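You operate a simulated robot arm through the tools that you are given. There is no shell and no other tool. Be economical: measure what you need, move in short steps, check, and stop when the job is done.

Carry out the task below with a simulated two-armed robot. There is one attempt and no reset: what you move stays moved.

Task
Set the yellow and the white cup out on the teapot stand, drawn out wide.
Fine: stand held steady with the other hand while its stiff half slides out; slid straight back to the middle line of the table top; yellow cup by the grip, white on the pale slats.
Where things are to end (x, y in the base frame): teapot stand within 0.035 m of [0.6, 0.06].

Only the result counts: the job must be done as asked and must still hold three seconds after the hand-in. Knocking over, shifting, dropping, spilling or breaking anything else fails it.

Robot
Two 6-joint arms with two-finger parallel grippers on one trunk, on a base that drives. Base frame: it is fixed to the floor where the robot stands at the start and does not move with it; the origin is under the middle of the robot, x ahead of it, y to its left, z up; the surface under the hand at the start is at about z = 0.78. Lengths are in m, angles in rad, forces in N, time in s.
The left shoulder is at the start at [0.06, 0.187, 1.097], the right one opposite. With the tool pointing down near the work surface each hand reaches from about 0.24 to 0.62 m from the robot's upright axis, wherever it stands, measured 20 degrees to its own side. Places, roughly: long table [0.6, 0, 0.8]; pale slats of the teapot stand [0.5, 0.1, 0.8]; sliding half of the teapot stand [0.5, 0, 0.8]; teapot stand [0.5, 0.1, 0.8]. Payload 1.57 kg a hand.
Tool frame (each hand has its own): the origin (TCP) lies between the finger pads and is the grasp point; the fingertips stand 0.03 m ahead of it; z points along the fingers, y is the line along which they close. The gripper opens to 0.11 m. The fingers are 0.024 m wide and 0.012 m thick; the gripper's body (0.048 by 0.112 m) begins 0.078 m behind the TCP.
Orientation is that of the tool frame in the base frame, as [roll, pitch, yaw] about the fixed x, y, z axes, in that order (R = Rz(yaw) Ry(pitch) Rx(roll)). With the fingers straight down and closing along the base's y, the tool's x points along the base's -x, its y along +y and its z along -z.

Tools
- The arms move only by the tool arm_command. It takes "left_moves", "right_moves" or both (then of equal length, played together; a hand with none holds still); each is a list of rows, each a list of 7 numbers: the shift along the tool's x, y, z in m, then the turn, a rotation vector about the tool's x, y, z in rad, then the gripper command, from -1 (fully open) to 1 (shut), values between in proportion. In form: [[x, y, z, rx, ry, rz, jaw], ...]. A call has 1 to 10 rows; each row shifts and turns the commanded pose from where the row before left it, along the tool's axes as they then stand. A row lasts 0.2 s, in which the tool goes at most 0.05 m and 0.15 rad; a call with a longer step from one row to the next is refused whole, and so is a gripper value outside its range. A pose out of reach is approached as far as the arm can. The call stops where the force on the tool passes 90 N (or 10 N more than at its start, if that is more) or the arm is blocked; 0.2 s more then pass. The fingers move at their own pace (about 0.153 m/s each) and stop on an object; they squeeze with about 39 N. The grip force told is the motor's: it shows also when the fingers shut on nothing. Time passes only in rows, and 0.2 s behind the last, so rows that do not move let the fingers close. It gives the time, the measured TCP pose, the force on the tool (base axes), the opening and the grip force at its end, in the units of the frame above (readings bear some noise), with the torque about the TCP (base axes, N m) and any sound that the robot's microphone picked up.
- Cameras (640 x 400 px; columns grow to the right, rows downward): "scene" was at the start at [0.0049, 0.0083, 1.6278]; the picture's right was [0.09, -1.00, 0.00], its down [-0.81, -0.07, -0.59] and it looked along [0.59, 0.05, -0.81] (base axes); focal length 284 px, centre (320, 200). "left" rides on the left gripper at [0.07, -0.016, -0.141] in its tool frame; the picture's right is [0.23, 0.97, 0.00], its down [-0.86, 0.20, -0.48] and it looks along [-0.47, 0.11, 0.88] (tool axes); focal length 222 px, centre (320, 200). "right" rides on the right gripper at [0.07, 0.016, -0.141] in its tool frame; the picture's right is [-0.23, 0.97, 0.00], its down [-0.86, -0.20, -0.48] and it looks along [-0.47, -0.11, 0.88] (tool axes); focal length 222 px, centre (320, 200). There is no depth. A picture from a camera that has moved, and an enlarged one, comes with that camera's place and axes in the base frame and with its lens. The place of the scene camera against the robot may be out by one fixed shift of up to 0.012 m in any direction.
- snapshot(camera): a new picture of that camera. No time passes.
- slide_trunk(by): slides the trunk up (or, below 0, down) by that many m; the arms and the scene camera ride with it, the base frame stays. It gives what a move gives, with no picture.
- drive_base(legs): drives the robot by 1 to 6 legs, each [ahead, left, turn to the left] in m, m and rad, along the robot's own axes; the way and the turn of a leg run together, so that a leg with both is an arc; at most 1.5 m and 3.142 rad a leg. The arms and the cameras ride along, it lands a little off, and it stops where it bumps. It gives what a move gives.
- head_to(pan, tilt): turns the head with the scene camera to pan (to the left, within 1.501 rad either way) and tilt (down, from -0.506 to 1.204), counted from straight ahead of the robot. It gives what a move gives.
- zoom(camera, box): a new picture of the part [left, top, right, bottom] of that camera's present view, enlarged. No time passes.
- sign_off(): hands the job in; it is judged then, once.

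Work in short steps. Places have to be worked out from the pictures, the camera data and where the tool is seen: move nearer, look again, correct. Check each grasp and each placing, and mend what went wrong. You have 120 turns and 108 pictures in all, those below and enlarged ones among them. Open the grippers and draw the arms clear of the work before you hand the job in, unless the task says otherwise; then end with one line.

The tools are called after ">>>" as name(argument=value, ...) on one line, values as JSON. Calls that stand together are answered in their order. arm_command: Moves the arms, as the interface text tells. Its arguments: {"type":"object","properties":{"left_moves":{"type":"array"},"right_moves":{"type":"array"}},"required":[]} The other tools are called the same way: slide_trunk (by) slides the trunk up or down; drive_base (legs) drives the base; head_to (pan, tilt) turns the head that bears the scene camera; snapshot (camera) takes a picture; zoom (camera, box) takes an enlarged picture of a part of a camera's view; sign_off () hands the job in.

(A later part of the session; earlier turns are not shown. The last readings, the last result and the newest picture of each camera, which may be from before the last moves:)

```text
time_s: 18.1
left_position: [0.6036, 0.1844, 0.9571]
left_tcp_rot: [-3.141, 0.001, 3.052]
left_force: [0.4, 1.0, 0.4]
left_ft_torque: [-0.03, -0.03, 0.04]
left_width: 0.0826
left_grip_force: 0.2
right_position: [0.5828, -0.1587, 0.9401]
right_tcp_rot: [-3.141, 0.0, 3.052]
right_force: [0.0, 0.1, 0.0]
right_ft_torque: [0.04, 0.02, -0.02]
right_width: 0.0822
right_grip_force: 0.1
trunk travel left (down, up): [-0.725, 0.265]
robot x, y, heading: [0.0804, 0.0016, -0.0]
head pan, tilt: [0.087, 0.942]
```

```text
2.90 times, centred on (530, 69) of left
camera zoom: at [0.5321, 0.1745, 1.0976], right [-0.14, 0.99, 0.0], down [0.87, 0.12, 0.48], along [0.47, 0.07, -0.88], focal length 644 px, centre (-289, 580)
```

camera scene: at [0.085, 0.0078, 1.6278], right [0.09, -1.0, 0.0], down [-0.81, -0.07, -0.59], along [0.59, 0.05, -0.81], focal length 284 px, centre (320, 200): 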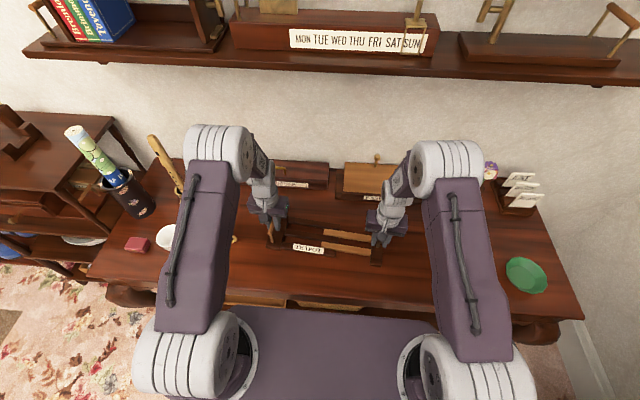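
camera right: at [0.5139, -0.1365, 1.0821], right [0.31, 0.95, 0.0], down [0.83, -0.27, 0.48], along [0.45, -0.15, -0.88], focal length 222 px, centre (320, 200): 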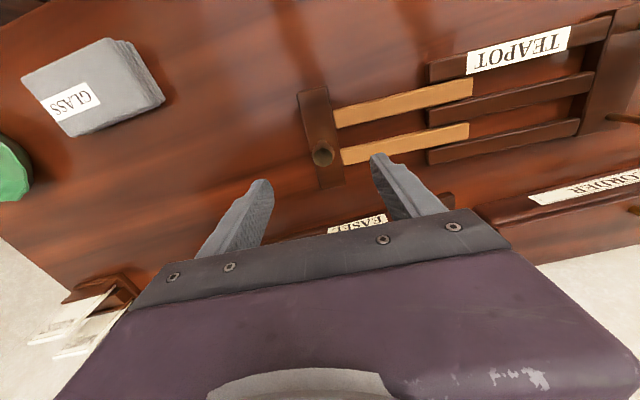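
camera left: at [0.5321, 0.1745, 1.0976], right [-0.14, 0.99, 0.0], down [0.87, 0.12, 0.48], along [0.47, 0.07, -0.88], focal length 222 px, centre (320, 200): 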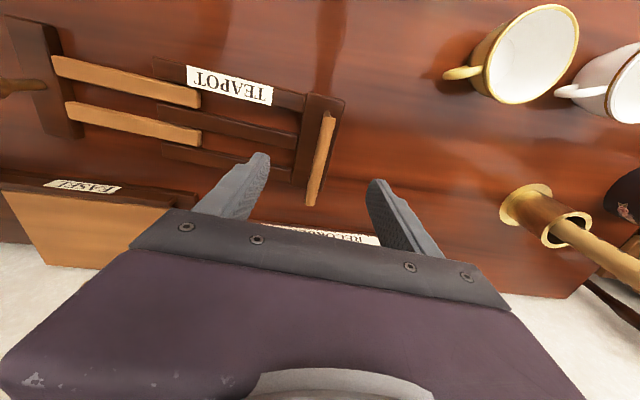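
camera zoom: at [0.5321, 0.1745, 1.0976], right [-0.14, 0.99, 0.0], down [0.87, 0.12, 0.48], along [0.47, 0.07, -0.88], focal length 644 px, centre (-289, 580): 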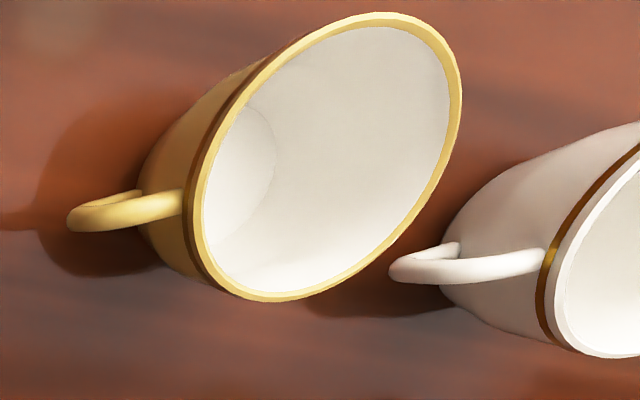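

Measurements: the stand's middle line is x ≈ 0.596 + 0.072·y, and the clear pale slats run from y -0.02 to -0.13. I plan white at about (0.590, -0.075), across both slats. Yellow goes at about (0.579, 0.105), across the front and middle dark rails by the bar. Now I'll park the right arm, and raise the left arm and turn it 90° so its fingers close along x.

>>> arm_command(right_moves=[[0, 0, -0.04, 0, 0, 0, -0.5], [0, 0, -0.04, 0, 0, 0, -0.5], [0.03, -0.03, 0, 0, 0, 0, -0.5], [0.03, -0.03, 0, 0, 0, 0, -0.5], [0.03, -0.03, 0, 0, 0, 0, -0.5], [0.03, -0.03, 0, 0, 0, 0, -0.5], [0.03, -0.03, 0, 0, 0, 0, -0.5], [0.03, 0, 0, 0, 0, 0, -0.5], [0, 0, 0, 0, 0, 0, -0.5], [0, 0, 0, 0, 0, 0, -0.5]], left_moves=[[0, 0, -0.04, 0, 0, 0, -1], [0, 0, -0.04, 0, 0, 0, -1], [0.04, 0, 0, 0, 0, 0, -1], [0.04, 0, 0, 0, 0, 0, -1], [0.03, 0.03, 0, 0, 0, 0, -1], [0, 0.035, 0, 0, 0, -0.14, -1], [0, 0, 0, 0, 0, -0.14, -1], [0, 0, 0, 0, 0, -0.14, -1], [0, 0, 0, 0, 0, -0.14, -1], [0, 0, 0, 0, 0, -0.14, -1]])

>>> arm_command(left_moves=[[0, 0, 0, 0, 0, -0.14, -1], [0, 0, 0, 0, 0, -0.14, -1], [0, 0, 0, 0, 0, -0.14, -1], [0, 0, 0, 0, 0, -0.14, -1], [0, 0, 0, 0, 0, -0.14, -1], [0, 0, 0, 0, 0, -0.14, -1], [0, 0, 0, 0, 0, -0.12, -1]])

>>> snapshot(camera="left")

>>> snapshot(camera="scene")

```text
time_s: 20.3
left_position: [0.5019, 0.2587, 1.0356]
left_tcp_rot: [-3.139, 0.001, -2.528]
left_force: [0.5, 1.1, 0.6]
left_ft_torque: [-0.02, 0.0, 0.02]
left_width: 0.11
left_grip_force: 0.1
right_position: [0.3918, -0.2926, 1.0184]
right_tcp_rot: [3.141, -0.001, 3.053]
right_force: [-0.4, -0.2, -0.4]
right_ft_torque: [-0.03, -0.02, 0.0]
right_width: 0.0824
right_grip_force: 0.0
trunk travel left (down, up): [-0.725, 0.265]
robot x, y, heading: [0.0798, -0.0002, -0.001]
head pan, tilt: [0.087, 0.942]
```

```text
time_s: 21.9
left_position: [0.502, 0.2578, 1.0376]
left_tcp_rot: [3.141, 0.0, -1.569]
left_force: [-0.5, 0.9, 0.6]
left_ft_torque: [-0.02, -0.02, -0.02]
left_width: 0.1097
left_grip_force: 0.1
right_position: [0.3941, -0.2923, 1.0186]
right_tcp_rot: [3.14, 0.001, 3.053]
right_force: [-0.5, 0.0, -0.1]
right_ft_torque: [0.0, -0.01, 0.01]
right_width: 0.0824
right_grip_force: 0.0
trunk travel left (down, up): [-0.725, 0.265]
robot x, y, heading: [0.0784, 0.0, -0.006]
head pan, tilt: [0.087, 0.942]
```

```text
69 pictures are left
camera left: at [0.5187, 0.189, 1.1776], right [-0.97, -0.23, 0.0], down [-0.2, 0.85, 0.48], along [-0.11, 0.47, -0.88], focal length 222 px, centre (320, 200)
```

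left: 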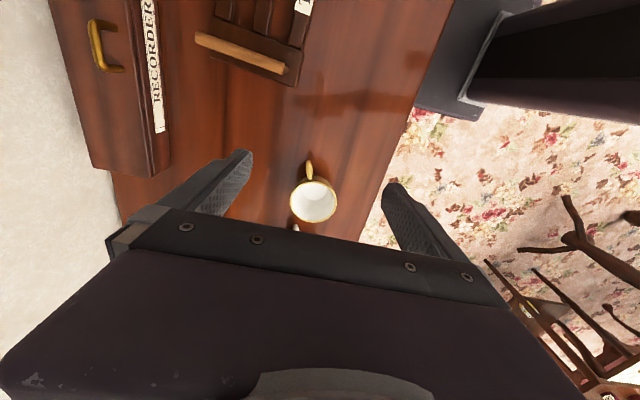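

```text
68 pictures are left
camera scene: at [0.0852, 0.0081, 1.6278], right [0.09, -1.0, 0.0], down [-0.81, -0.07, -0.59], along [0.59, 0.05, -0.81], focal length 284 px, centre (320, 200)
```

scene: 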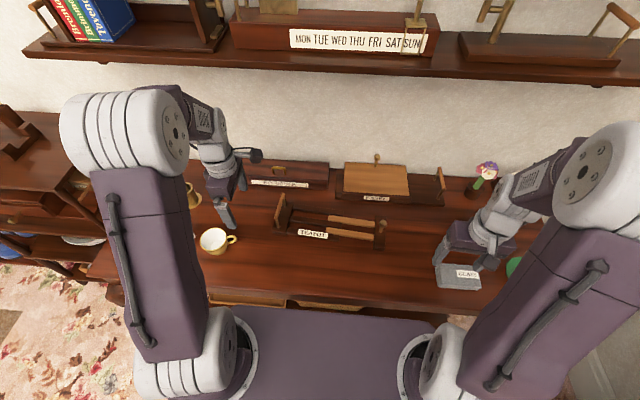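

Triangulation puts the yellow cup's rim centre at (0.482, 0.375, 0.837), about 0.083 across. I'll move the left hand above it at z 0.92 and check again.

>>> arm_command(left_moves=[[-0.03, 0.005, 0.02, 0, 0, 0, -1], [-0.03, 0.005, 0.03, 0, 0, 0, -1], [-0.03, 0.005, 0.03, 0, 0, 0, -1], [-0.027, 0.005, 0.03, 0, 0, 0, -1], [0, 0, 0, 0, 0, 0, -1]])

>>> snapshot(camera="left")

>>> zoom(camera="scene", box=[120, 180, 280, 280])

```text
time_s: 23.1
left_position: [0.4809, 0.374, 0.9257]
left_tcp_rot: [3.141, 0.001, -1.57]
left_force: [-0.3, 0.4, -0.5]
left_ft_torque: [0.04, 0.02, 0.0]
left_width: 0.1099
left_grip_force: 0.1
right_position: [0.393, -0.2927, 1.0186]
right_tcp_rot: [-3.141, 0.001, 3.051]
right_force: [0.4, -0.1, 1.0]
right_ft_torque: [-0.01, -0.01, 0.01]
right_width: 0.0824
right_grip_force: 0.1
trunk travel left (down, up): [-0.725, 0.265]
robot x, y, heading: [0.0792, 0.0034, -0.002]
head pan, tilt: [0.087, 0.942]
```

```text
67 pictures are left
camera left: at [0.4966, 0.304, 1.0658], right [-0.97, -0.23, 0.0], down [-0.2, 0.85, 0.48], along [-0.11, 0.47, -0.88], focal length 222 px, centre (320, 200)
```

left: 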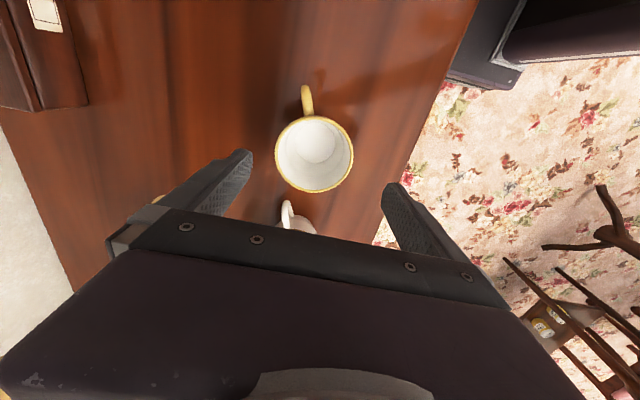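

```text
4.00 times, centred on (200, 230) of scene
camera zoom: at [0.0848, 0.0071, 1.6278], right [0.09, -1.0, 0.0], down [-0.81, -0.07, -0.59], along [0.59, 0.05, -0.81], focal length 1136 px, centre (800, 80)
```

zoom: 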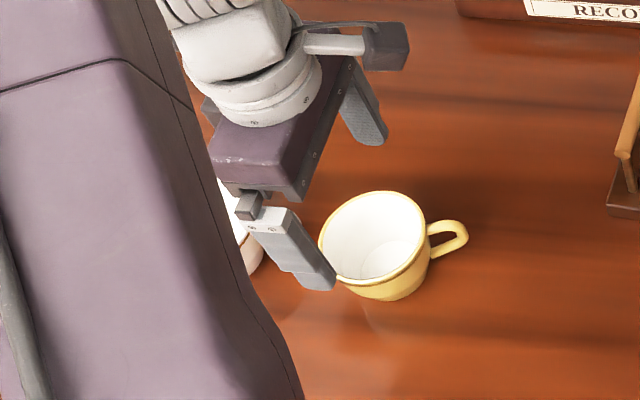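

The cup is at (0.485, 0.374), rim z 0.838. I'll shift 4 mm, lower to TCP z 0.832 and check before closing.

>>> arm_command(left_moves=[[0, -0.004, 0.02, 0, 0, 0, -1], [0, 0, 0.03, 0, 0, 0, -1], [0, 0, 0.025, 0, 0, 0, -1], [0, 0, 0.019, 0, 0, 0, -1]])

>>> snapshot(camera="left")

>>> zoom(camera="scene", box=[120, 180, 280, 280])

```text
time_s: 24.1
left_position: [0.4875, 0.376, 0.8316]
left_tcp_rot: [-3.142, 0.0, -1.571]
left_force: [0.0, -0.2, 0.1]
left_ft_torque: [0.0, 0.0, 0.02]
left_width: 0.1103
left_grip_force: 0.0
right_position: [0.3945, -0.2916, 1.0189]
right_tcp_rot: [3.14, -0.001, 3.054]
right_force: [-0.1, 0.2, 0.9]
right_ft_torque: [0.0, 0.01, -0.01]
right_width: 0.0824
right_grip_force: 0.0
trunk travel left (down, up): [-0.725, 0.265]
robot x, y, heading: [0.0764, 0.0009, -0.003]
head pan, tilt: [0.087, 0.942]
```

```text
65 pictures are left
camera left: at [0.5029, 0.3061, 0.9727], right [-0.97, -0.23, 0.0], down [-0.2, 0.86, 0.48], along [-0.11, 0.47, -0.88], focal length 222 px, centre (320, 200)
```

left: 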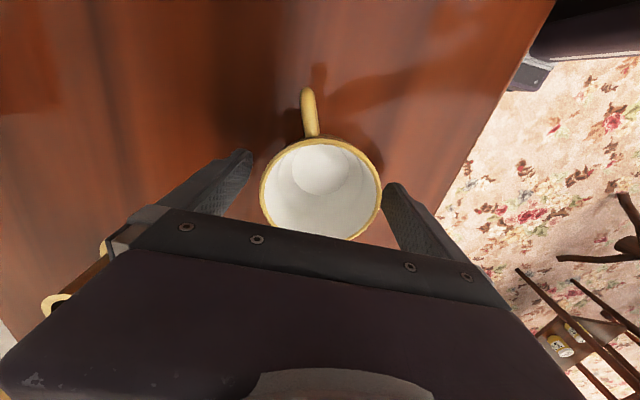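

```text
4.00 times, centred on (200, 230) of scene
camera zoom: at [0.0857, 0.0086, 1.6279], right [0.09, -1.0, 0.0], down [-0.81, -0.07, -0.59], along [0.59, 0.05, -0.81], focal length 1136 px, centre (800, 80)
```

zoom: 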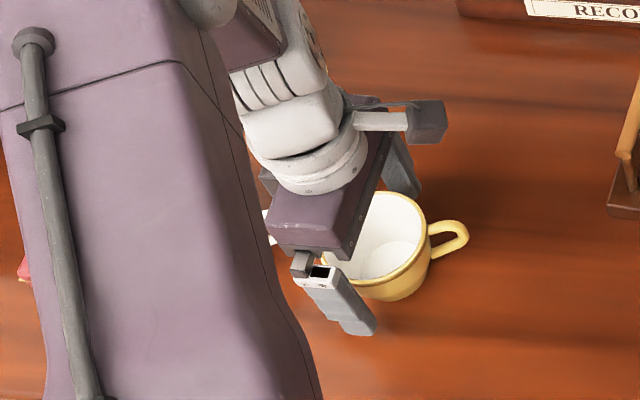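

The cup is centred between the fingers. I'll close slowly.

>>> arm_command(left_moves=[[0.004, 0, 0, 0, 0, 0, -0.8], [0, 0, 0, 0, 0, 0, -0.6], [0, 0, 0, 0, 0, 0, -0.4], [0, 0, 0, 0, 0, 0, -0.2], [0, 0, 0, 0, 0, 0, 0.2]])

>>> snapshot(camera="left")

```text
time_s: 25.3
left_position: [0.4859, 0.3712, 0.8323]
left_tcp_rot: [-3.141, 0.0, -1.57]
left_force: [-0.2, 0.7, -0.4]
left_ft_torque: [0.01, -0.02, -0.02]
left_width: 0.0807
left_grip_force: 39.1
right_position: [0.3932, -0.2916, 1.0174]
right_tcp_rot: [3.141, 0.0, 3.053]
right_force: [-0.2, -0.5, -0.7]
right_ft_torque: [-0.02, 0.03, 0.0]
right_width: 0.0823
right_grip_force: 0.0
trunk travel left (down, up): [-0.725, 0.265]
robot x, y, heading: [0.0801, 0.0011, 0.002]
head pan, tilt: [0.087, 0.942]
```

```text
63 pictures are left
camera left: at [0.5025, 0.3014, 0.9727], right [-0.97, -0.23, 0.0], down [-0.2, 0.86, 0.48], along [-0.11, 0.47, -0.88], focal length 222 px, centre (320, 200)
```

left: 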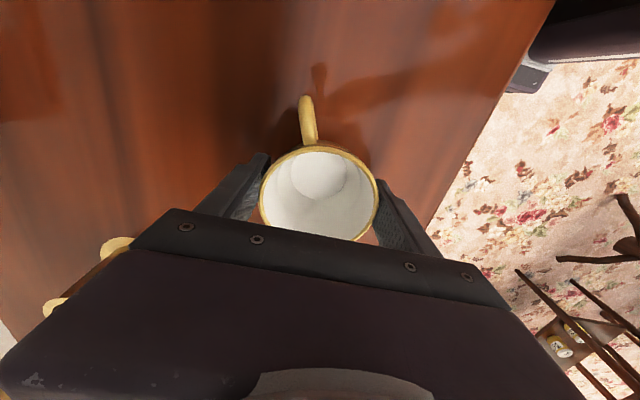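

Gripped at 0.081 m with 39 N. I'll lift straight up and check that it comes along level.

>>> arm_command(left_moves=[[0, 0, -0.01, 0, 0, 0, 0.3], [0, 0, -0.02, 0, 0, 0, 0.3], [0, 0, -0.03, 0, 0, 0, 0.3], [0, 0, -0.03, 0, 0, 0, 0.3], [0, 0, -0.03, 0, 0, 0, 0.3]])

>>> snapshot(camera="left")

>>> zoom(camera="scene", box=[120, 160, 400, 335])

```text
time_s: 26.5
left_position: [0.4859, 0.3695, 0.9546]
left_tcp_rot: [3.141, 0.0, -1.572]
left_force: [-0.3, -0.2, -1.7]
left_ft_torque: [-0.02, 0.0, -0.01]
left_width: 0.0807
left_grip_force: 38.8
right_position: [0.3936, -0.291, 1.0186]
right_tcp_rot: [-3.141, -0.001, 3.052]
right_force: [-0.3, -0.7, -0.2]
right_ft_torque: [0.04, 0.0, -0.04]
right_width: 0.0825
right_grip_force: 0.1
trunk travel left (down, up): [-0.725, 0.265]
robot x, y, heading: [0.0807, 0.0018, -0.005]
head pan, tilt: [0.087, 0.942]
```

```text
62 pictures are left
camera left: at [0.5028, 0.3004, 1.095], right [-0.97, -0.23, 0.0], down [-0.2, 0.86, 0.48], along [-0.11, 0.47, -0.88], focal length 222 px, centre (320, 200)
```

left: 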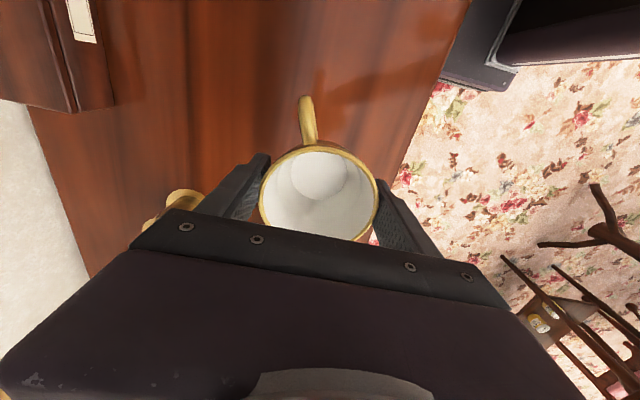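

```text
2.29 times, centred on (260, 248) of scene
camera zoom: at [0.0845, 0.0076, 1.6278], right [0.09, -1.0, 0.0], down [-0.81, -0.07, -0.59], along [0.59, 0.05, -0.81], focal length 649 px, centre (457, 91)
```

zoom: 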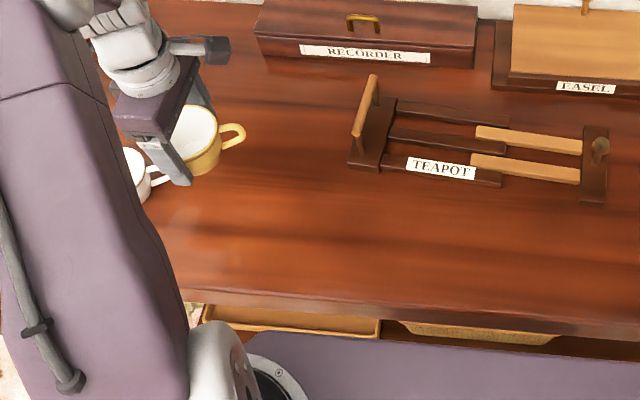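

The cup is held level and straight. I'll carry it above the dark rails near the bar at (0.579, 0.105), z about 0.96.

>>> arm_command(left_moves=[[0, -0.01, -0.015, 0, 0, 0, 0.3], [0.02, -0.0095, 0, 0, 0, 0, 0.3], [0.03, -0.0095, 0, 0, 0, 0, 0.3], [0.03, -0.0095, 0, 0, 0, 0, 0.3], [0.03, -0.0095, 0, 0, 0, 0, 0.3], [0.03, -0.009, 0, 0, 0, 0, 0.3], [0.035, -0.009, 0, 0, 0, 0, 0.3], [0.035, -0.009, 0, 0, 0, 0, 0.3], [0.03, -0.009, 0, 0, 0, 0, 0.3], [0.0245, -0.009, 0, 0, 0, 0, 0.3]])

>>> snapshot(camera="left")

>>> zoom(camera="scene", box=[230, 160, 410, 272])

```text
time_s: 28.7
left_position: [0.5797, 0.1049, 0.9655]
left_tcp_rot: [3.141, 0.001, -1.571]
left_force: [0.1, -0.4, -1.0]
left_ft_torque: [0.01, -0.01, 0.02]
left_width: 0.0807
left_grip_force: 39.0
right_position: [0.3946, -0.2927, 1.0176]
right_tcp_rot: [3.14, 0.0, 3.053]
right_force: [-0.1, -0.6, -0.6]
right_ft_torque: [-0.01, 0.01, 0.0]
right_width: 0.0823
right_grip_force: 0.1
trunk travel left (down, up): [-0.725, 0.265]
robot x, y, heading: [0.0812, -0.0017, -0.005]
head pan, tilt: [0.087, 0.942]
```

```text
60 pictures are left
camera left: at [0.5959, 0.0353, 1.1071], right [-0.97, -0.23, 0.0], down [-0.2, 0.85, 0.48], along [-0.11, 0.47, -0.88], focal length 222 px, centre (320, 200)
```

left: 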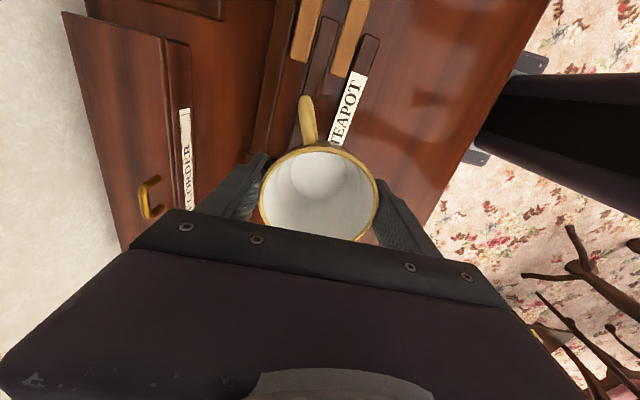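

```text
3.56 times, centred on (320, 216) of scene
camera zoom: at [0.0859, 0.0071, 1.6278], right [0.09, -1.0, 0.0], down [-0.81, -0.07, -0.59], along [0.59, 0.05, -0.81], focal length 1010 px, centre (320, 143)
```

zoom: 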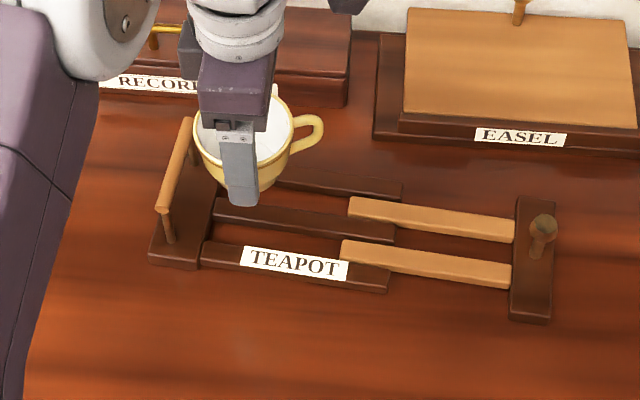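

The cup is above the rails next to the bar. I'll lower it to z 0.875 and check.

>>> arm_command(left_moves=[[0, 0, 0.03, 0, 0, 0, 0.3], [0, 0, 0.03, 0, 0, 0, 0.3], [0, 0, 0.025, 0, 0, 0, 0.3], [0, 0, 0.005, 0, 0, 0, 0.3]])

>>> snapshot(camera="left")

>>> zoom(camera="scene", box=[240, 190, 360, 265])

```text
time_s: 29.7
left_position: [0.5801, 0.107, 0.8773]
left_tcp_rot: [3.14, -0.001, -1.571]
left_force: [0.0, 0.2, -0.6]
left_ft_torque: [0.02, -0.03, 0.03]
left_width: 0.0812
left_grip_force: 39.0
right_position: [0.3932, -0.2926, 1.0196]
right_tcp_rot: [-3.14, 0.0, 3.053]
right_force: [0.0, -0.4, 0.7]
right_ft_torque: [-0.01, -0.03, -0.01]
right_width: 0.0827
right_grip_force: 0.0
trunk travel left (down, up): [-0.725, 0.265]
robot x, y, heading: [0.0783, -0.0031, 0.0]
head pan, tilt: [0.087, 0.942]
```

```text
58 pictures are left
camera left: at [0.5956, 0.037, 1.0179], right [-0.97, -0.23, 0.0], down [-0.2, 0.86, 0.48], along [-0.11, 0.47, -0.88], focal length 222 px, centre (320, 200)
```

left: 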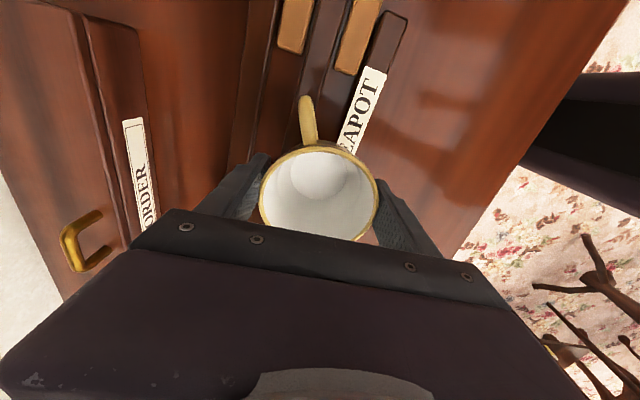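

```text
5.33 times, centred on (300, 228) of scene
camera zoom: at [0.0855, 0.008, 1.6278], right [0.09, -1.0, 0.0], down [-0.81, -0.07, -0.59], along [0.59, 0.05, -0.81], focal length 1515 px, centre (427, 53)
```

zoom: 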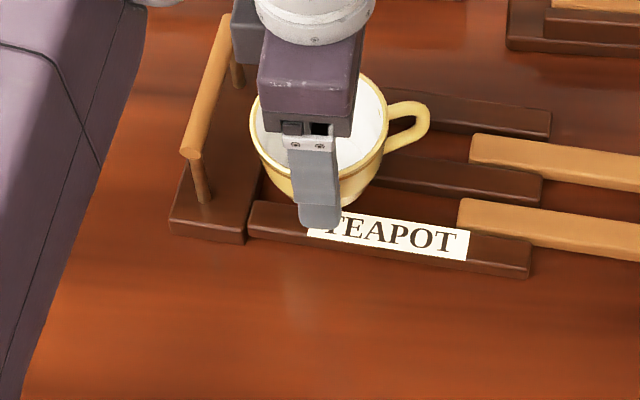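

The cup is aligned between the front and middle rails. I'll lower it in small steps until contact.

>>> arm_command(left_moves=[[0, 0, 0.005, 0, 0, 0, 0.3], [0, 0, 0.005, 0, 0, 0, 0.3], [0, 0, 0.004, 0, 0, 0, 0.3], [0, 0, 0.003, 0, 0, 0, 0.3]])

```text
time_s: 30.7
left_position: [0.5807, 0.107, 0.8595]
left_tcp_rot: [-3.141, -0.001, -1.57]
left_force: [-0.6, 0.2, -1.4]
left_ft_torque: [0.01, -0.01, 0.02]
left_width: 0.0809
left_grip_force: 39.1
right_position: [0.3937, -0.2917, 1.0174]
right_tcp_rot: [3.141, 0.001, 3.053]
right_force: [-0.5, -0.7, -0.4]
right_ft_torque: [0.02, -0.02, 0.04]
right_width: 0.0823
right_grip_force: 0.1
trunk travel left (down, up): [-0.725, 0.265]
robot x, y, heading: [0.0797, 0.003, -0.002]
head pan, tilt: [0.087, 0.942]
```

No contact yet at z 0.8595. I'll take smaller steps.

>>> arm_command(left_moves=[[0, 0, 0.002, 0, 0, 0, 0.3], [0, 0, 0.002, 0, 0, 0, 0.3]])

>>> arm_command(left_moves=[[0, 0, 0.002, 0, 0, 0, 0.3]])

```text
time_s: 31.3
left_position: [0.5805, 0.1068, 0.8567]
left_tcp_rot: [-3.141, 0.0, -1.571]
left_force: [0.1, -0.1, -1.5]
left_ft_torque: [0.0, 0.03, 0.02]
left_width: 0.0808
left_grip_force: 39.1
right_position: [0.3935, -0.2915, 1.0178]
right_tcp_rot: [3.141, -0.001, 3.054]
right_force: [0.6, -1.0, -0.4]
right_ft_torque: [0.02, -0.01, 0.02]
right_width: 0.0824
right_grip_force: 0.1
trunk travel left (down, up): [-0.725, 0.265]
robot x, y, heading: [0.0816, 0.0003, 0.002]
head pan, tilt: [0.087, 0.942]
```

```text
time_s: 31.7
left_position: [0.5811, 0.1068, 0.8546]
left_tcp_rot: [-3.141, -0.002, -1.57]
left_force: [-0.5, -0.3, -1.5]
left_ft_torque: [0.0, 0.01, -0.02]
left_width: 0.0808
left_grip_force: 39.0
right_position: [0.3932, -0.2921, 1.0181]
right_tcp_rot: [-3.142, 0.0, 3.052]
right_force: [1.3, -0.9, 0.0]
right_ft_torque: [0.0, -0.02, -0.01]
right_width: 0.0825
right_grip_force: 0.1
trunk travel left (down, up): [-0.725, 0.265]
robot x, y, heading: [0.08, 0.0009, -0.0]
head pan, tilt: [0.087, 0.942]
```

Still about -1.5 N (the cup's weight), so no contact. I'll go on in 2 mm steps.

>>> arm_command(left_moves=[[0, 0, 0.002, 0, 0, 0, 0.3]])

>>> arm_command(left_moves=[[0, 0, 0.002, 0, 0, 0, 0.3]])

>>> zoom(camera="scene", box=[240, 190, 360, 265])

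```text
time_s: 32.1
left_position: [0.5799, 0.1074, 0.8515]
left_tcp_rot: [-3.141, 0.0, -1.571]
left_force: [0.2, 0.2, -1.3]
left_ft_torque: [0.01, 0.01, -0.01]
left_width: 0.0809
left_grip_force: 39.1
right_position: [0.3927, -0.2916, 1.0186]
right_tcp_rot: [3.141, 0.0, 3.053]
right_force: [0.6, 0.1, 0.4]
right_ft_torque: [-0.01, 0.02, -0.01]
right_width: 0.0826
right_grip_force: 0.1
trunk travel left (down, up): [-0.725, 0.265]
robot x, y, heading: [0.0793, 0.0043, -0.003]
head pan, tilt: [0.087, 0.942]
```

```text
time_s: 32.5
left_position: [0.5793, 0.1065, 0.8515]
left_tcp_rot: [-3.139, 0.001, -1.57]
left_force: [0.4, 1.5, 11.5]
left_ft_torque: [0.37, 0.12, -0.01]
left_width: 0.0807
left_grip_force: 38.8
right_position: [0.3933, -0.293, 1.0196]
right_tcp_rot: [-3.141, 0.002, 3.052]
right_force: [0.6, -1.0, -1.1]
right_ft_torque: [0.02, 0.01, 0.0]
right_width: 0.0825
right_grip_force: 0.0
trunk travel left (down, up): [-0.725, 0.265]
robot x, y, heading: [0.0802, -0.0034, -0.001]
head pan, tilt: [0.087, 0.942]
```

```text
5.33 times, centred on (300, 228) of scene
camera zoom: at [0.0832, 0.008, 1.6281], right [0.09, -1.0, 0.0], down [-0.81, -0.07, -0.59], along [0.59, 0.05, -0.81], focal length 1515 px, centre (427, 53)
```

zoom: 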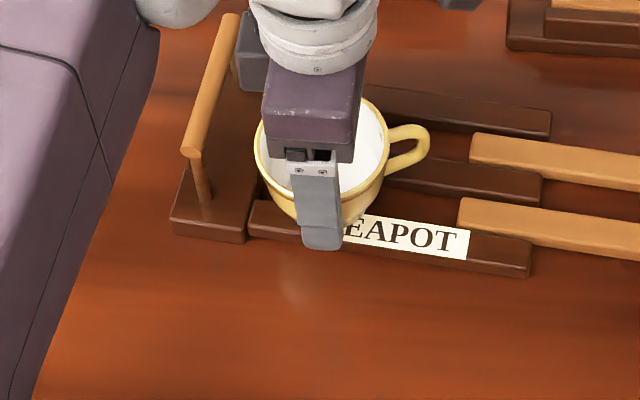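

Contact at z 0.8515 (+11 N), exactly the expected rail height. I'll release slowly and check before lifting.

>>> arm_command(left_moves=[[0, 0, -0.001, 0, 0, 0, -0.3], [0, 0, 0, 0, 0, 0, -0.5], [0, 0, 0, 0, 0, 0, -0.7], [0, 0, 0, 0, 0, 0, -1]])

>>> snapshot(camera="left")

```text
time_s: 33.5
left_position: [0.5792, 0.1071, 0.8515]
left_tcp_rot: [-3.141, 0.0, -1.571]
left_force: [0.2, 0.0, 0.0]
left_ft_torque: [0.0, 0.01, -0.04]
left_width: 0.1103
left_grip_force: 0.1
right_position: [0.3932, -0.2922, 1.0168]
right_tcp_rot: [3.141, 0.0, 3.052]
right_force: [-0.6, -0.1, 0.8]
right_ft_torque: [-0.04, 0.01, -0.02]
right_width: 0.0823
right_grip_force: 0.0
trunk travel left (down, up): [-0.725, 0.265]
robot x, y, heading: [0.0806, -0.0006, 0.001]
head pan, tilt: [0.087, 0.942]
```

```text
55 pictures are left
camera left: at [0.5953, 0.0372, 0.9918], right [-0.97, -0.23, 0.0], down [-0.2, 0.86, 0.48], along [-0.11, 0.47, -0.88], focal length 222 px, centre (320, 200)
```

left: 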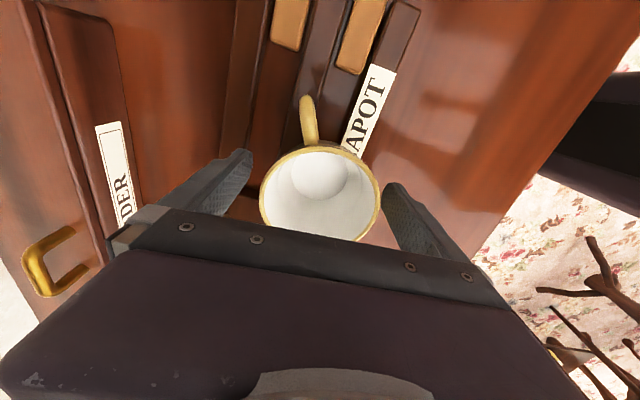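

The cup stands still after release. I'll lift straight up and look.

>>> arm_command(left_moves=[[0, 0, -0.02, 0, 0, 0, -1], [0, 0, -0.03, 0, 0, 0, -1], [0, 0, -0.04, 0, 0, 0, -1], [0, 0, -0.04, 0, 0, 0, -1], [0, 0, -0.04, 0, 0, 0, -1]])

>>> snapshot(camera="left")

>>> zoom(camera="scene", box=[240, 180, 400, 280])

```text
time_s: 34.7
left_position: [0.5803, 0.1058, 1.0232]
left_tcp_rot: [3.141, -0.001, -1.571]
left_force: [0.0, 0.5, -0.1]
left_ft_torque: [0.01, 0.02, -0.01]
left_width: 0.1098
left_grip_force: 0.0
right_position: [0.3933, -0.2922, 1.0176]
right_tcp_rot: [-3.14, 0.001, 3.053]
right_force: [0.2, -0.4, 0.1]
right_ft_torque: [0.0, 0.0, -0.01]
right_width: 0.0824
right_grip_force: 0.0
trunk travel left (down, up): [-0.725, 0.265]
robot x, y, heading: [0.0844, 0.0015, -0.005]
head pan, tilt: [0.087, 0.942]
```

```text
54 pictures are left
camera left: at [0.5962, 0.0361, 1.1628], right [-0.97, -0.23, 0.0], down [-0.2, 0.85, 0.48], along [-0.11, 0.47, -0.88], focal length 222 px, centre (320, 200)
```

left: 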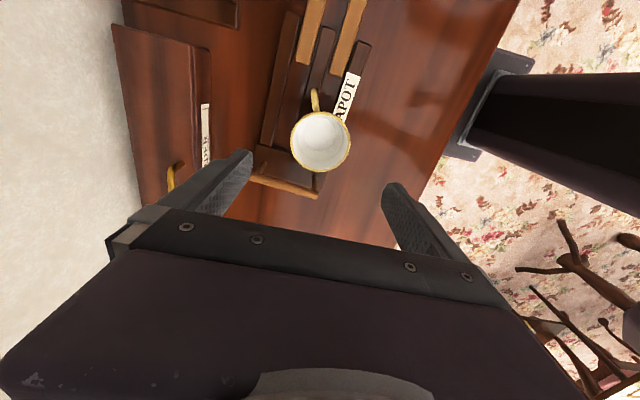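

```text
4.00 times, centred on (320, 230) of scene
camera zoom: at [0.0843, 0.008, 1.6278], right [0.09, -1.0, 0.0], down [-0.81, -0.07, -0.59], along [0.59, 0.05, -0.81], focal length 1136 px, centre (320, 80)
```

zoom: 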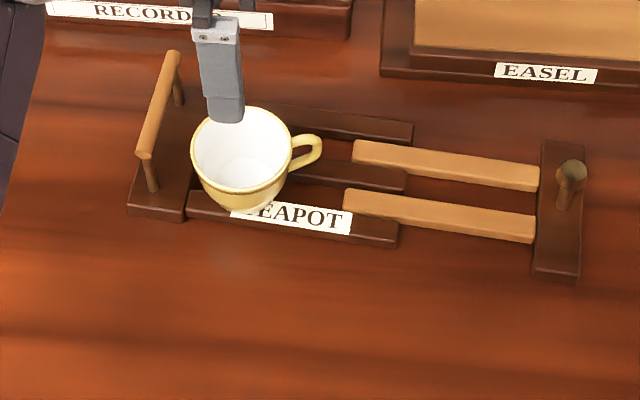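

Yellow stands upright by the bar. Next I'll move the left hand high over toward the white cup (estimated near 0.48, 0.47) for a look.

>>> arm_command(left_moves=[[-0.03, 0.011, 0, 0, 0, 0, -1], [-0.035, 0.011, 0, 0, 0, 0, -1], [-0.035, 0.011, 0, 0, 0, 0, -1], [-0.035, 0.011, 0, 0, 0, 0, -1], [-0.035, 0.011, 0, 0, 0, 0, -1], [-0.035, 0.011, 0, 0, 0, 0, -1], [-0.035, 0.011, 0, 0, 0, 0, -1], [-0.035, 0.011, 0, 0, 0, 0, -1], [-0.035, 0.011, 0, 0, 0, 0, -1], [0, 0, 0, 0, 0, 0, -1]])

>>> snapshot(camera="left")

>>> snapshot(camera="scene")

```text
time_s: 36.9
left_position: [0.4807, 0.4174, 1.0225]
left_tcp_rot: [3.14, 0.002, -1.571]
left_force: [-0.4, 0.9, 0.2]
left_ft_torque: [0.03, 0.05, 0.01]
left_width: 0.1101
left_grip_force: 0.1
right_position: [0.394, -0.2927, 1.0195]
right_tcp_rot: [-3.141, -0.001, 3.052]
right_force: [0.5, -0.4, 0.4]
right_ft_torque: [0.03, -0.03, 0.01]
right_width: 0.0827
right_grip_force: 0.1
trunk travel left (down, up): [-0.725, 0.265]
robot x, y, heading: [0.0806, 0.0024, -0.0]
head pan, tilt: [0.087, 0.942]
```

```text
52 pictures are left
camera left: at [0.496, 0.3467, 1.1631], right [-0.97, -0.23, 0.0], down [-0.2, 0.85, 0.48], along [-0.11, 0.47, -0.88], focal length 222 px, centre (320, 200)
```

left: 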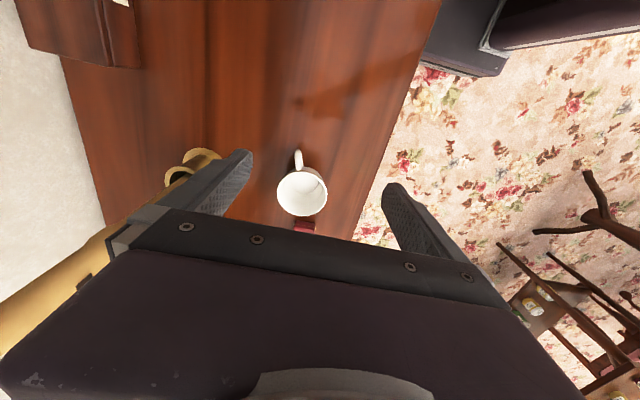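

```text
51 pictures are left
camera scene: at [0.0853, 0.0074, 1.6278], right [0.09, -1.0, 0.0], down [-0.81, -0.07, -0.59], along [0.59, 0.05, -0.81], focal length 284 px, centre (320, 200)
```

scene: 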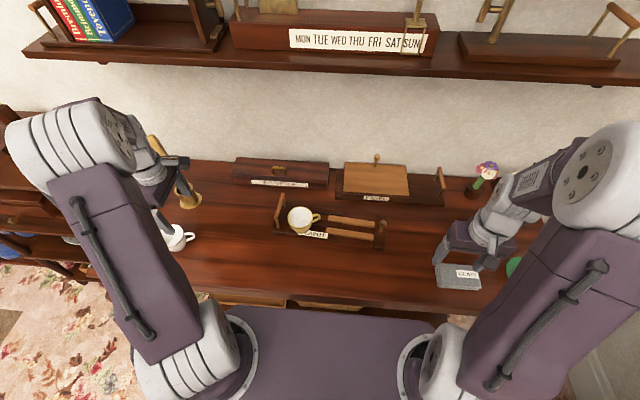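

White's rim centre comes out near (0.486, 0.51). The vase with the recorder is well away, at about x 0.68. I'll move above it at z 0.925.

>>> arm_command(left_moves=[[-0.03, -0.003, 0, 0, 0, 0, -1], [-0.03, -0.002, 0.02, 0, 0, 0, -1], [-0.033, 0, 0.03, 0, 0, 0, -1], [0, 0, 0.047, 0, 0, 0, -1], [0, 0, 0, 0, 0, 0, -1]])

>>> snapshot(camera="left")

>>> zoom(camera="scene", box=[100, 110, 260, 260])

```text
time_s: 38.1
left_position: [0.4838, 0.5098, 0.925]
left_tcp_rot: [3.141, 0.0, -1.571]
left_force: [1.2, 0.6, 0.4]
left_ft_torque: [-0.02, 0.0, 0.02]
left_width: 0.1102
left_grip_force: 0.1
right_position: [0.3926, -0.2928, 1.0182]
right_tcp_rot: [-3.141, 0.001, 3.051]
right_force: [-0.1, -0.4, 0.1]
right_ft_torque: [0.0, 0.01, 0.03]
right_width: 0.0824
right_grip_force: 0.1
trunk travel left (down, up): [-0.725, 0.265]
robot x, y, heading: [0.0792, -0.0002, -0.002]
head pan, tilt: [0.087, 0.942]
```

```text
50 pictures are left
camera left: at [0.4994, 0.4394, 1.0665], right [-0.97, -0.23, 0.0], down [-0.2, 0.85, 0.48], along [-0.11, 0.47, -0.88], focal length 222 px, centre (320, 200)
```

left: 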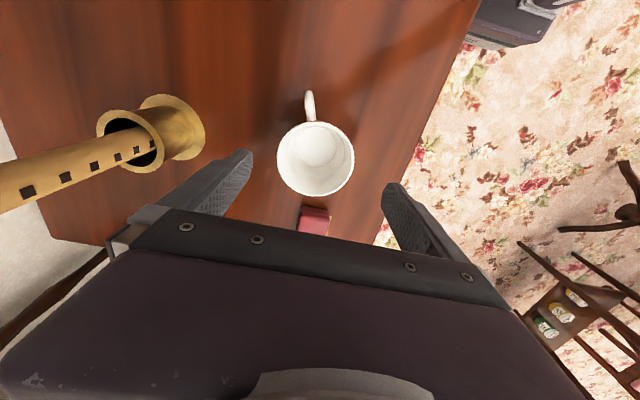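

```text
2.67 times, centred on (180, 185) of scene
camera zoom: at [0.0847, 0.0073, 1.6278], right [0.09, -1.0, 0.0], down [-0.81, -0.07, -0.59], along [0.59, 0.05, -0.81], focal length 758 px, centre (693, 240)
```

zoom: 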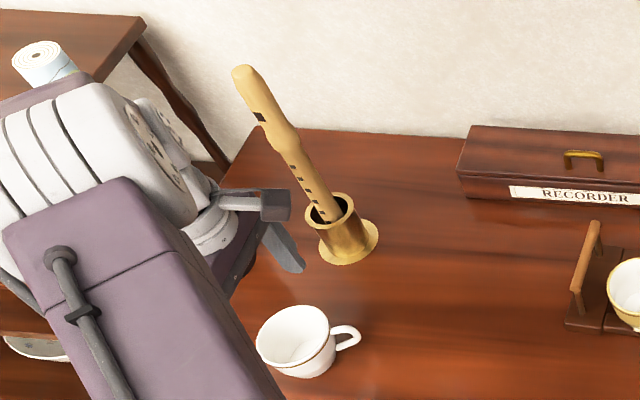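

White's centre is at (0.487, 0.512), with 6 cm clearance to the vase. I'll lower to z 0.832, as with the yellow cup.

>>> arm_command(left_moves=[[-0.002, -0.003, 0.02, 0, 0, 0, -1], [0, 0, 0.03, 0, 0, 0, -1], [0, 0, 0.025, 0, 0, 0, -1], [0, 0, 0.018, 0, 0, 0, -1]])

>>> snapshot(camera="left")

```text
time_s: 39.1
left_position: [0.4882, 0.5127, 0.8302]
left_tcp_rot: [3.141, 0.0, -1.57]
left_force: [-0.4, 0.3, -0.3]
left_ft_torque: [0.0, 0.02, 0.0]
left_width: 0.11
left_grip_force: 0.1
right_position: [0.393, -0.2914, 1.0198]
right_tcp_rot: [-3.141, 0.0, 3.053]
right_force: [-1.1, 1.1, 0.3]
right_ft_torque: [-0.01, -0.02, 0.0]
right_width: 0.0823
right_grip_force: 0.0
trunk travel left (down, up): [-0.725, 0.265]
robot x, y, heading: [0.0805, -0.0026, 0.004]
head pan, tilt: [0.087, 0.942]
```

```text
48 pictures are left
camera left: at [0.5045, 0.4425, 0.9708], right [-0.97, -0.23, 0.0], down [-0.2, 0.85, 0.48], along [-0.11, 0.47, -0.88], focal length 222 px, centre (320, 200)
```

left: 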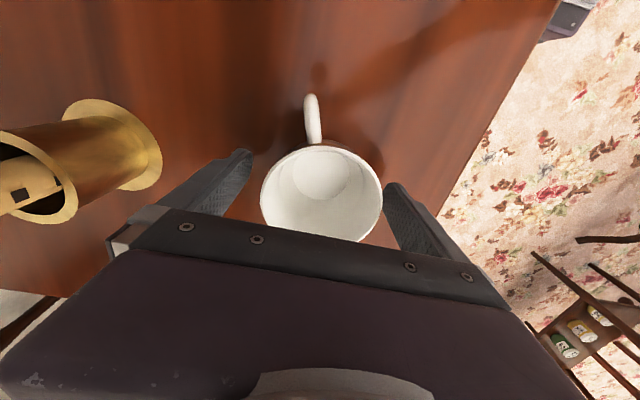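

The cup is well centred. I'll close on the white cup, then lift.

>>> arm_command(left_moves=[[0, 0, 0, 0, 0, 0, -0.8], [0, 0, 0, 0, 0, 0, -0.6], [0, 0, 0, 0, 0, 0, -0.4], [0, 0, 0, 0, 0, 0, -0.2], [0, 0, 0, 0, 0, 0, 0.2]])

>>> arm_command(left_moves=[[0, 0, -0.01, 0, 0, 0, 0.3], [0, 0, -0.02, 0, 0, 0, 0.3], [0, 0, -0.03, 0, 0, 0, 0.3], [0, 0, -0.03, 0, 0, 0, 0.3], [0, 0, -0.03, 0, 0, 0, 0.3], [0, 0, -0.02, 0, 0, 0, 0.3]])

>>> snapshot(camera="left")

```text
time_s: 40.3
left_position: [0.4874, 0.5123, 0.83]
left_tcp_rot: [3.141, 0.0, -1.572]
left_force: [0.2, 0.4, -0.1]
left_ft_torque: [0.02, -0.04, -0.01]
left_width: 0.0806
left_grip_force: 39.1
right_position: [0.3932, -0.291, 1.019]
right_tcp_rot: [-3.141, 0.002, 3.052]
right_force: [0.2, 0.1, 0.2]
right_ft_torque: [0.03, 0.01, -0.02]
right_width: 0.0824
right_grip_force: 0.0
trunk travel left (down, up): [-0.725, 0.265]
robot x, y, heading: [0.0762, 0.0031, -0.004]
head pan, tilt: [0.087, 0.942]
```

```text
time_s: 41.7
left_position: [0.4881, 0.5135, 0.9719]
left_tcp_rot: [3.141, 0.001, -1.573]
left_force: [1.0, -0.7, -1.0]
left_ft_torque: [0.01, 0.02, -0.01]
left_width: 0.0807
left_grip_force: 39.0
right_position: [0.3921, -0.2927, 1.0193]
right_tcp_rot: [-3.142, -0.001, 3.053]
right_force: [0.5, -0.1, 0.1]
right_ft_torque: [-0.02, -0.01, 0.0]
right_width: 0.0827
right_grip_force: 0.0
trunk travel left (down, up): [-0.725, 0.265]
robot x, y, heading: [0.0836, 0.0014, 0.001]
head pan, tilt: [0.087, 0.942]
```

```text
47 pictures are left
camera left: at [0.5039, 0.443, 1.1124], right [-0.97, -0.23, 0.0], down [-0.2, 0.86, 0.48], along [-0.11, 0.47, -0.88], focal length 222 px, centre (320, 200)
```

left: 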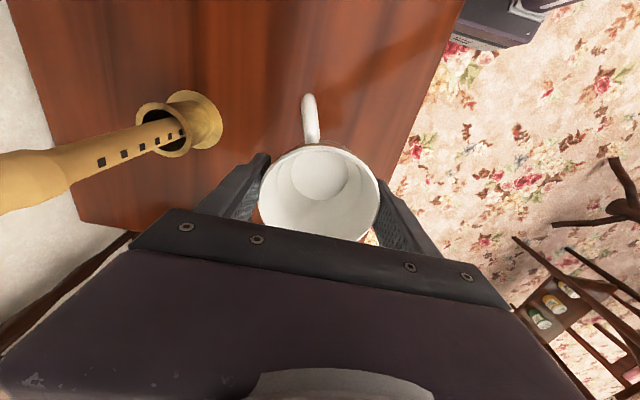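

White is held level. I'll carry it right at this height (base at 0.92, above everything) in a first leg to about y 0.13.

>>> arm_command(left_moves=[[0.03, 0, -0.01, 0, 0, 0, 0.3], [0.04, -0.005, 0, 0, 0, 0, 0.3], [0.04, -0.005, 0, 0, 0, 0, 0.3], [0.04, -0.005, 0, 0, 0, 0, 0.3], [0.04, -0.005, 0, 0, 0, 0, 0.3], [0.04, -0.005, 0, 0, 0, 0, 0.3], [0.04, -0.005, 0, 0, 0, 0, 0.3], [0.04, -0.005, 0, 0, 0, 0, 0.3], [0.04, -0.005, 0, 0, 0, 0, 0.3], [0.03, -0.005, 0, 0, 0, 0, 0.3]])

>>> drive_base(legs=[[0, -0.1, 0]])

>>> snapshot(camera="scene")

```text
time_s: 43.9
left_position: [0.533, 0.1308, 0.9811]
left_tcp_rot: [3.138, 0.001, -1.57]
left_force: [-0.3, 0.3, -1.5]
left_ft_torque: [-0.02, -0.02, 0.02]
left_width: 0.0807
left_grip_force: 38.7
right_position: [0.3944, -0.2935, 1.0176]
right_tcp_rot: [3.14, 0.0, 3.051]
right_force: [0.1, -1.3, -0.2]
right_ft_torque: [0.04, -0.01, 0.03]
right_width: 0.0825
right_grip_force: 0.1
trunk travel left (down, up): [-0.725, 0.265]
robot x, y, heading: [0.0796, 0.0014, -0.001]
head pan, tilt: [0.087, 0.942]
```

```text
time_s: 45.0
left_position: [0.532, 0.0341, 0.9819]
left_tcp_rot: [-3.141, -0.001, -1.571]
left_force: [0.1, -0.9, -1.2]
left_ft_torque: [0.01, -0.01, -0.02]
left_width: 0.0809
left_grip_force: 38.9
right_position: [0.3933, -0.3907, 1.0186]
right_tcp_rot: [-3.142, 0.0, 3.053]
right_force: [0.0, -0.4, 0.0]
right_ft_torque: [0.01, 0.02, -0.02]
right_width: 0.0825
right_grip_force: 0.0
trunk travel left (down, up): [-0.725, 0.265]
robot x, y, heading: [0.0821, -0.0951, -0.0]
head pan, tilt: [0.087, 0.942]
```

```text
46 pictures are left
camera scene: at [0.0852, -0.0903, 1.6278], right [0.09, -1.0, 0.0], down [-0.81, -0.07, -0.59], along [0.59, 0.05, -0.81], focal length 284 px, centre (320, 200)
```

scene: 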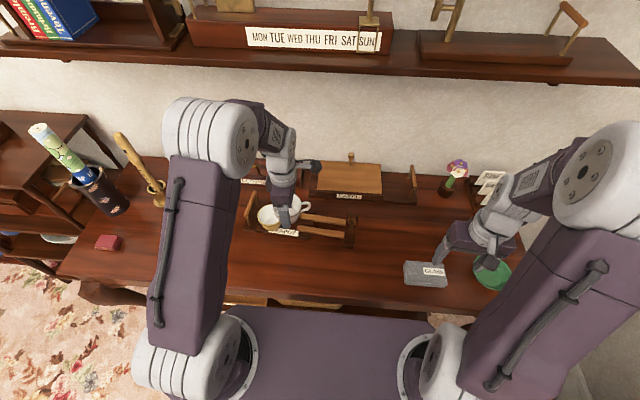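

The base moved as planned. I'll move the cup over the pale slats at (0.590, -0.075), lower it to z 0.90 and look.

>>> arm_command(left_moves=[[0.025, -0.015, 0, 0, 0, 0, 0.3], [0.028, -0.015, 0, 0, 0, 0, 0.3], [0.028, -0.015, 0, 0, 0, 0, 0.3], [0.028, -0.0135, 0, 0, 0, 0, 0.3], [0, 0, 0, 0, 0, 0, 0.3], [0, 0, 0.03, 0, 0, 0, 0.3], [0, 0, 0.03, 0, 0, 0, 0.3], [0, 0, 0.02, 0, 0, 0, 0.3], [0, 0, 0, 0, 0, 0, 0.3]])

>>> snapshot(camera="left")

>>> zoom(camera="scene", box=[230, 180, 370, 267])

```text
time_s: 47.0
left_position: [0.5912, -0.074, 0.9024]
left_tcp_rot: [-3.141, 0.0, -1.572]
left_force: [0.4, 0.1, -2.7]
left_ft_torque: [0.03, -0.02, 0.01]
left_width: 0.0809
left_grip_force: 38.7
right_position: [0.393, -0.3915, 1.0177]
right_tcp_rot: [-3.141, 0.0, 3.053]
right_force: [-0.3, 0.4, -0.2]
right_ft_torque: [-0.01, 0.0, 0.02]
right_width: 0.0822
right_grip_force: 0.1
trunk travel left (down, up): [-0.725, 0.265]
robot x, y, heading: [0.08, -0.0977, -0.004]
head pan, tilt: [0.087, 0.942]
```

```text
45 pictures are left
camera left: at [0.6076, -0.1444, 1.0425], right [-0.97, -0.23, 0.0], down [-0.2, 0.85, 0.48], along [-0.11, 0.47, -0.88], focal length 222 px, centre (320, 200)
```

left: 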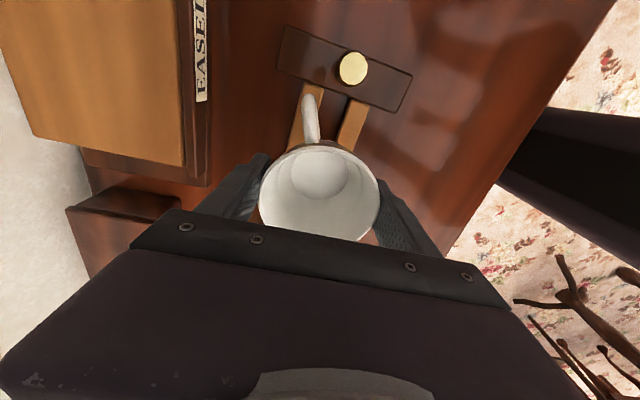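

```text
4.57 times, centred on (300, 224) of scene
camera zoom: at [0.0852, -0.0912, 1.6278], right [0.09, -1.0, 0.0], down [-0.81, -0.07, -0.59], along [0.59, 0.05, -0.81], focal length 1299 px, centre (411, 93)
```

zoom: 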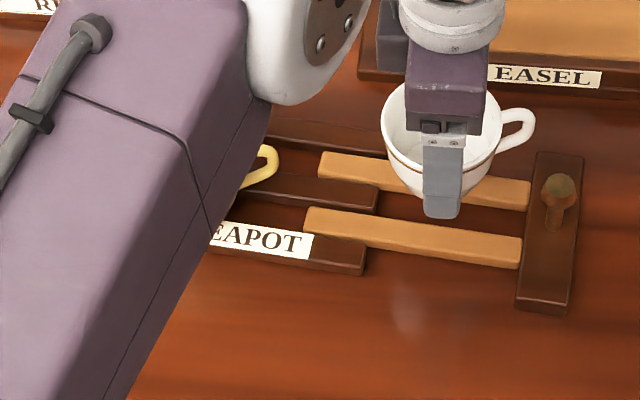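

The slats' middle line measures x ≈ 0.589 at y -0.10, so the cup is centred. I'll shift 8 mm left for more room to the knob, then lower to z 0.86.

>>> arm_command(left_moves=[[-0.008, 0, 0.01, 0, 0, 0, 0.3], [0, 0, 0.015, 0, 0, 0, 0.3], [0, 0, 0.015, 0, 0, 0, 0.3], [0, 0, 0.003, 0, 0, 0, 0.3], [0, 0, 0, 0, 0, 0, 0.3]])

>>> zoom(camera="scene", box=[270, 195, 370, 257])

```text
time_s: 48.2
left_position: [0.5907, -0.067, 0.8577]
left_tcp_rot: [3.141, 0.0, -1.571]
left_force: [-0.8, -0.5, -1.1]
left_ft_torque: [-0.02, 0.01, 0.0]
left_width: 0.0807
left_grip_force: 38.6
right_position: [0.3947, -0.3911, 1.0182]
right_tcp_rot: [3.141, 0.001, 3.051]
right_force: [0.0, 0.1, 0.7]
right_ft_torque: [-0.03, -0.03, 0.02]
right_width: 0.0827
right_grip_force: 0.1
trunk travel left (down, up): [-0.725, 0.265]
robot x, y, heading: [0.0812, -0.1, -0.002]
head pan, tilt: [0.087, 0.942]
```

```text
6.40 times, centred on (320, 226) of scene
camera zoom: at [0.0852, -0.0913, 1.6278], right [0.09, -1.0, 0.0], down [-0.81, -0.07, -0.59], along [0.59, 0.05, -0.81], focal length 1818 px, centre (320, 34)
```

zoom: 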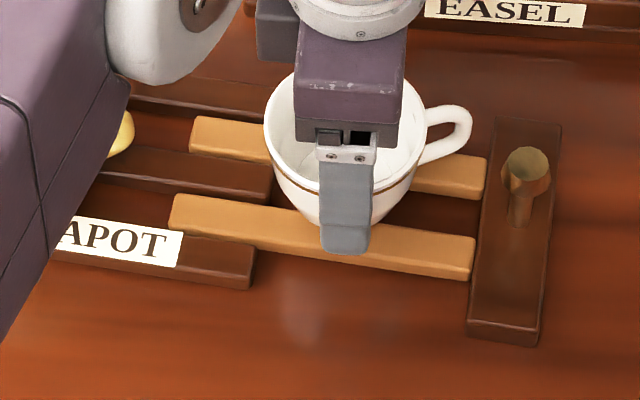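

Good alignment. I'll lower in 2 mm steps until contact.

>>> arm_command(left_moves=[[0, 0, 0.002, 0, 0, 0, 0.3], [0, 0, 0.002, 0, 0, 0, 0.3]])

>>> arm_command(left_moves=[[0, 0, 0.002, 0, 0, 0, 0.3]])

>>> arm_command(left_moves=[[0, 0, 0.0015, 0, 0, 0, 0.3]])

```text
time_s: 48.8
left_position: [0.5922, -0.068, 0.8553]
left_tcp_rot: [3.141, 0.0, -1.57]
left_force: [0.6, -0.8, -1.7]
left_ft_torque: [0.01, 0.0, 0.0]
left_width: 0.0807
left_grip_force: 39.0
right_position: [0.3942, -0.3918, 1.0183]
right_tcp_rot: [3.141, 0.001, 3.053]
right_force: [-0.1, 0.5, -0.1]
right_ft_torque: [-0.02, 0.02, 0.01]
right_width: 0.0824
right_grip_force: 0.0
trunk travel left (down, up): [-0.725, 0.265]
robot x, y, heading: [0.083, -0.0973, -0.001]
head pan, tilt: [0.087, 0.942]
```

```text
time_s: 49.2
left_position: [0.5906, -0.0672, 0.8524]
left_tcp_rot: [3.141, 0.0, -1.571]
left_force: [-0.7, 0.2, -0.8]
left_ft_torque: [0.02, -0.02, 0.01]
left_width: 0.081
left_grip_force: 38.7
right_position: [0.3945, -0.391, 1.0185]
right_tcp_rot: [-3.141, 0.0, 3.052]
right_force: [0.6, -1.0, -0.4]
right_ft_torque: [0.01, 0.03, 0.0]
right_width: 0.0822
right_grip_force: 0.1
trunk travel left (down, up): [-0.725, 0.265]
robot x, y, heading: [0.0767, -0.0988, 0.001]
head pan, tilt: [0.087, 0.942]
```

```text
time_s: 49.6
left_position: [0.591, -0.0673, 0.8509]
left_tcp_rot: [3.141, -0.001, -1.571]
left_force: [0.4, 0.1, -1.5]
left_ft_torque: [0.0, -0.03, -0.01]
left_width: 0.081
left_grip_force: 38.9
right_position: [0.3927, -0.3922, 1.0195]
right_tcp_rot: [-3.141, -0.001, 3.053]
right_force: [-0.1, -0.4, 0.3]
right_ft_torque: [-0.01, -0.01, 0.0]
right_width: 0.0822
right_grip_force: 0.1
trunk travel left (down, up): [-0.725, 0.265]
robot x, y, heading: [0.0802, -0.0991, -0.003]
head pan, tilt: [0.087, 0.942]
```

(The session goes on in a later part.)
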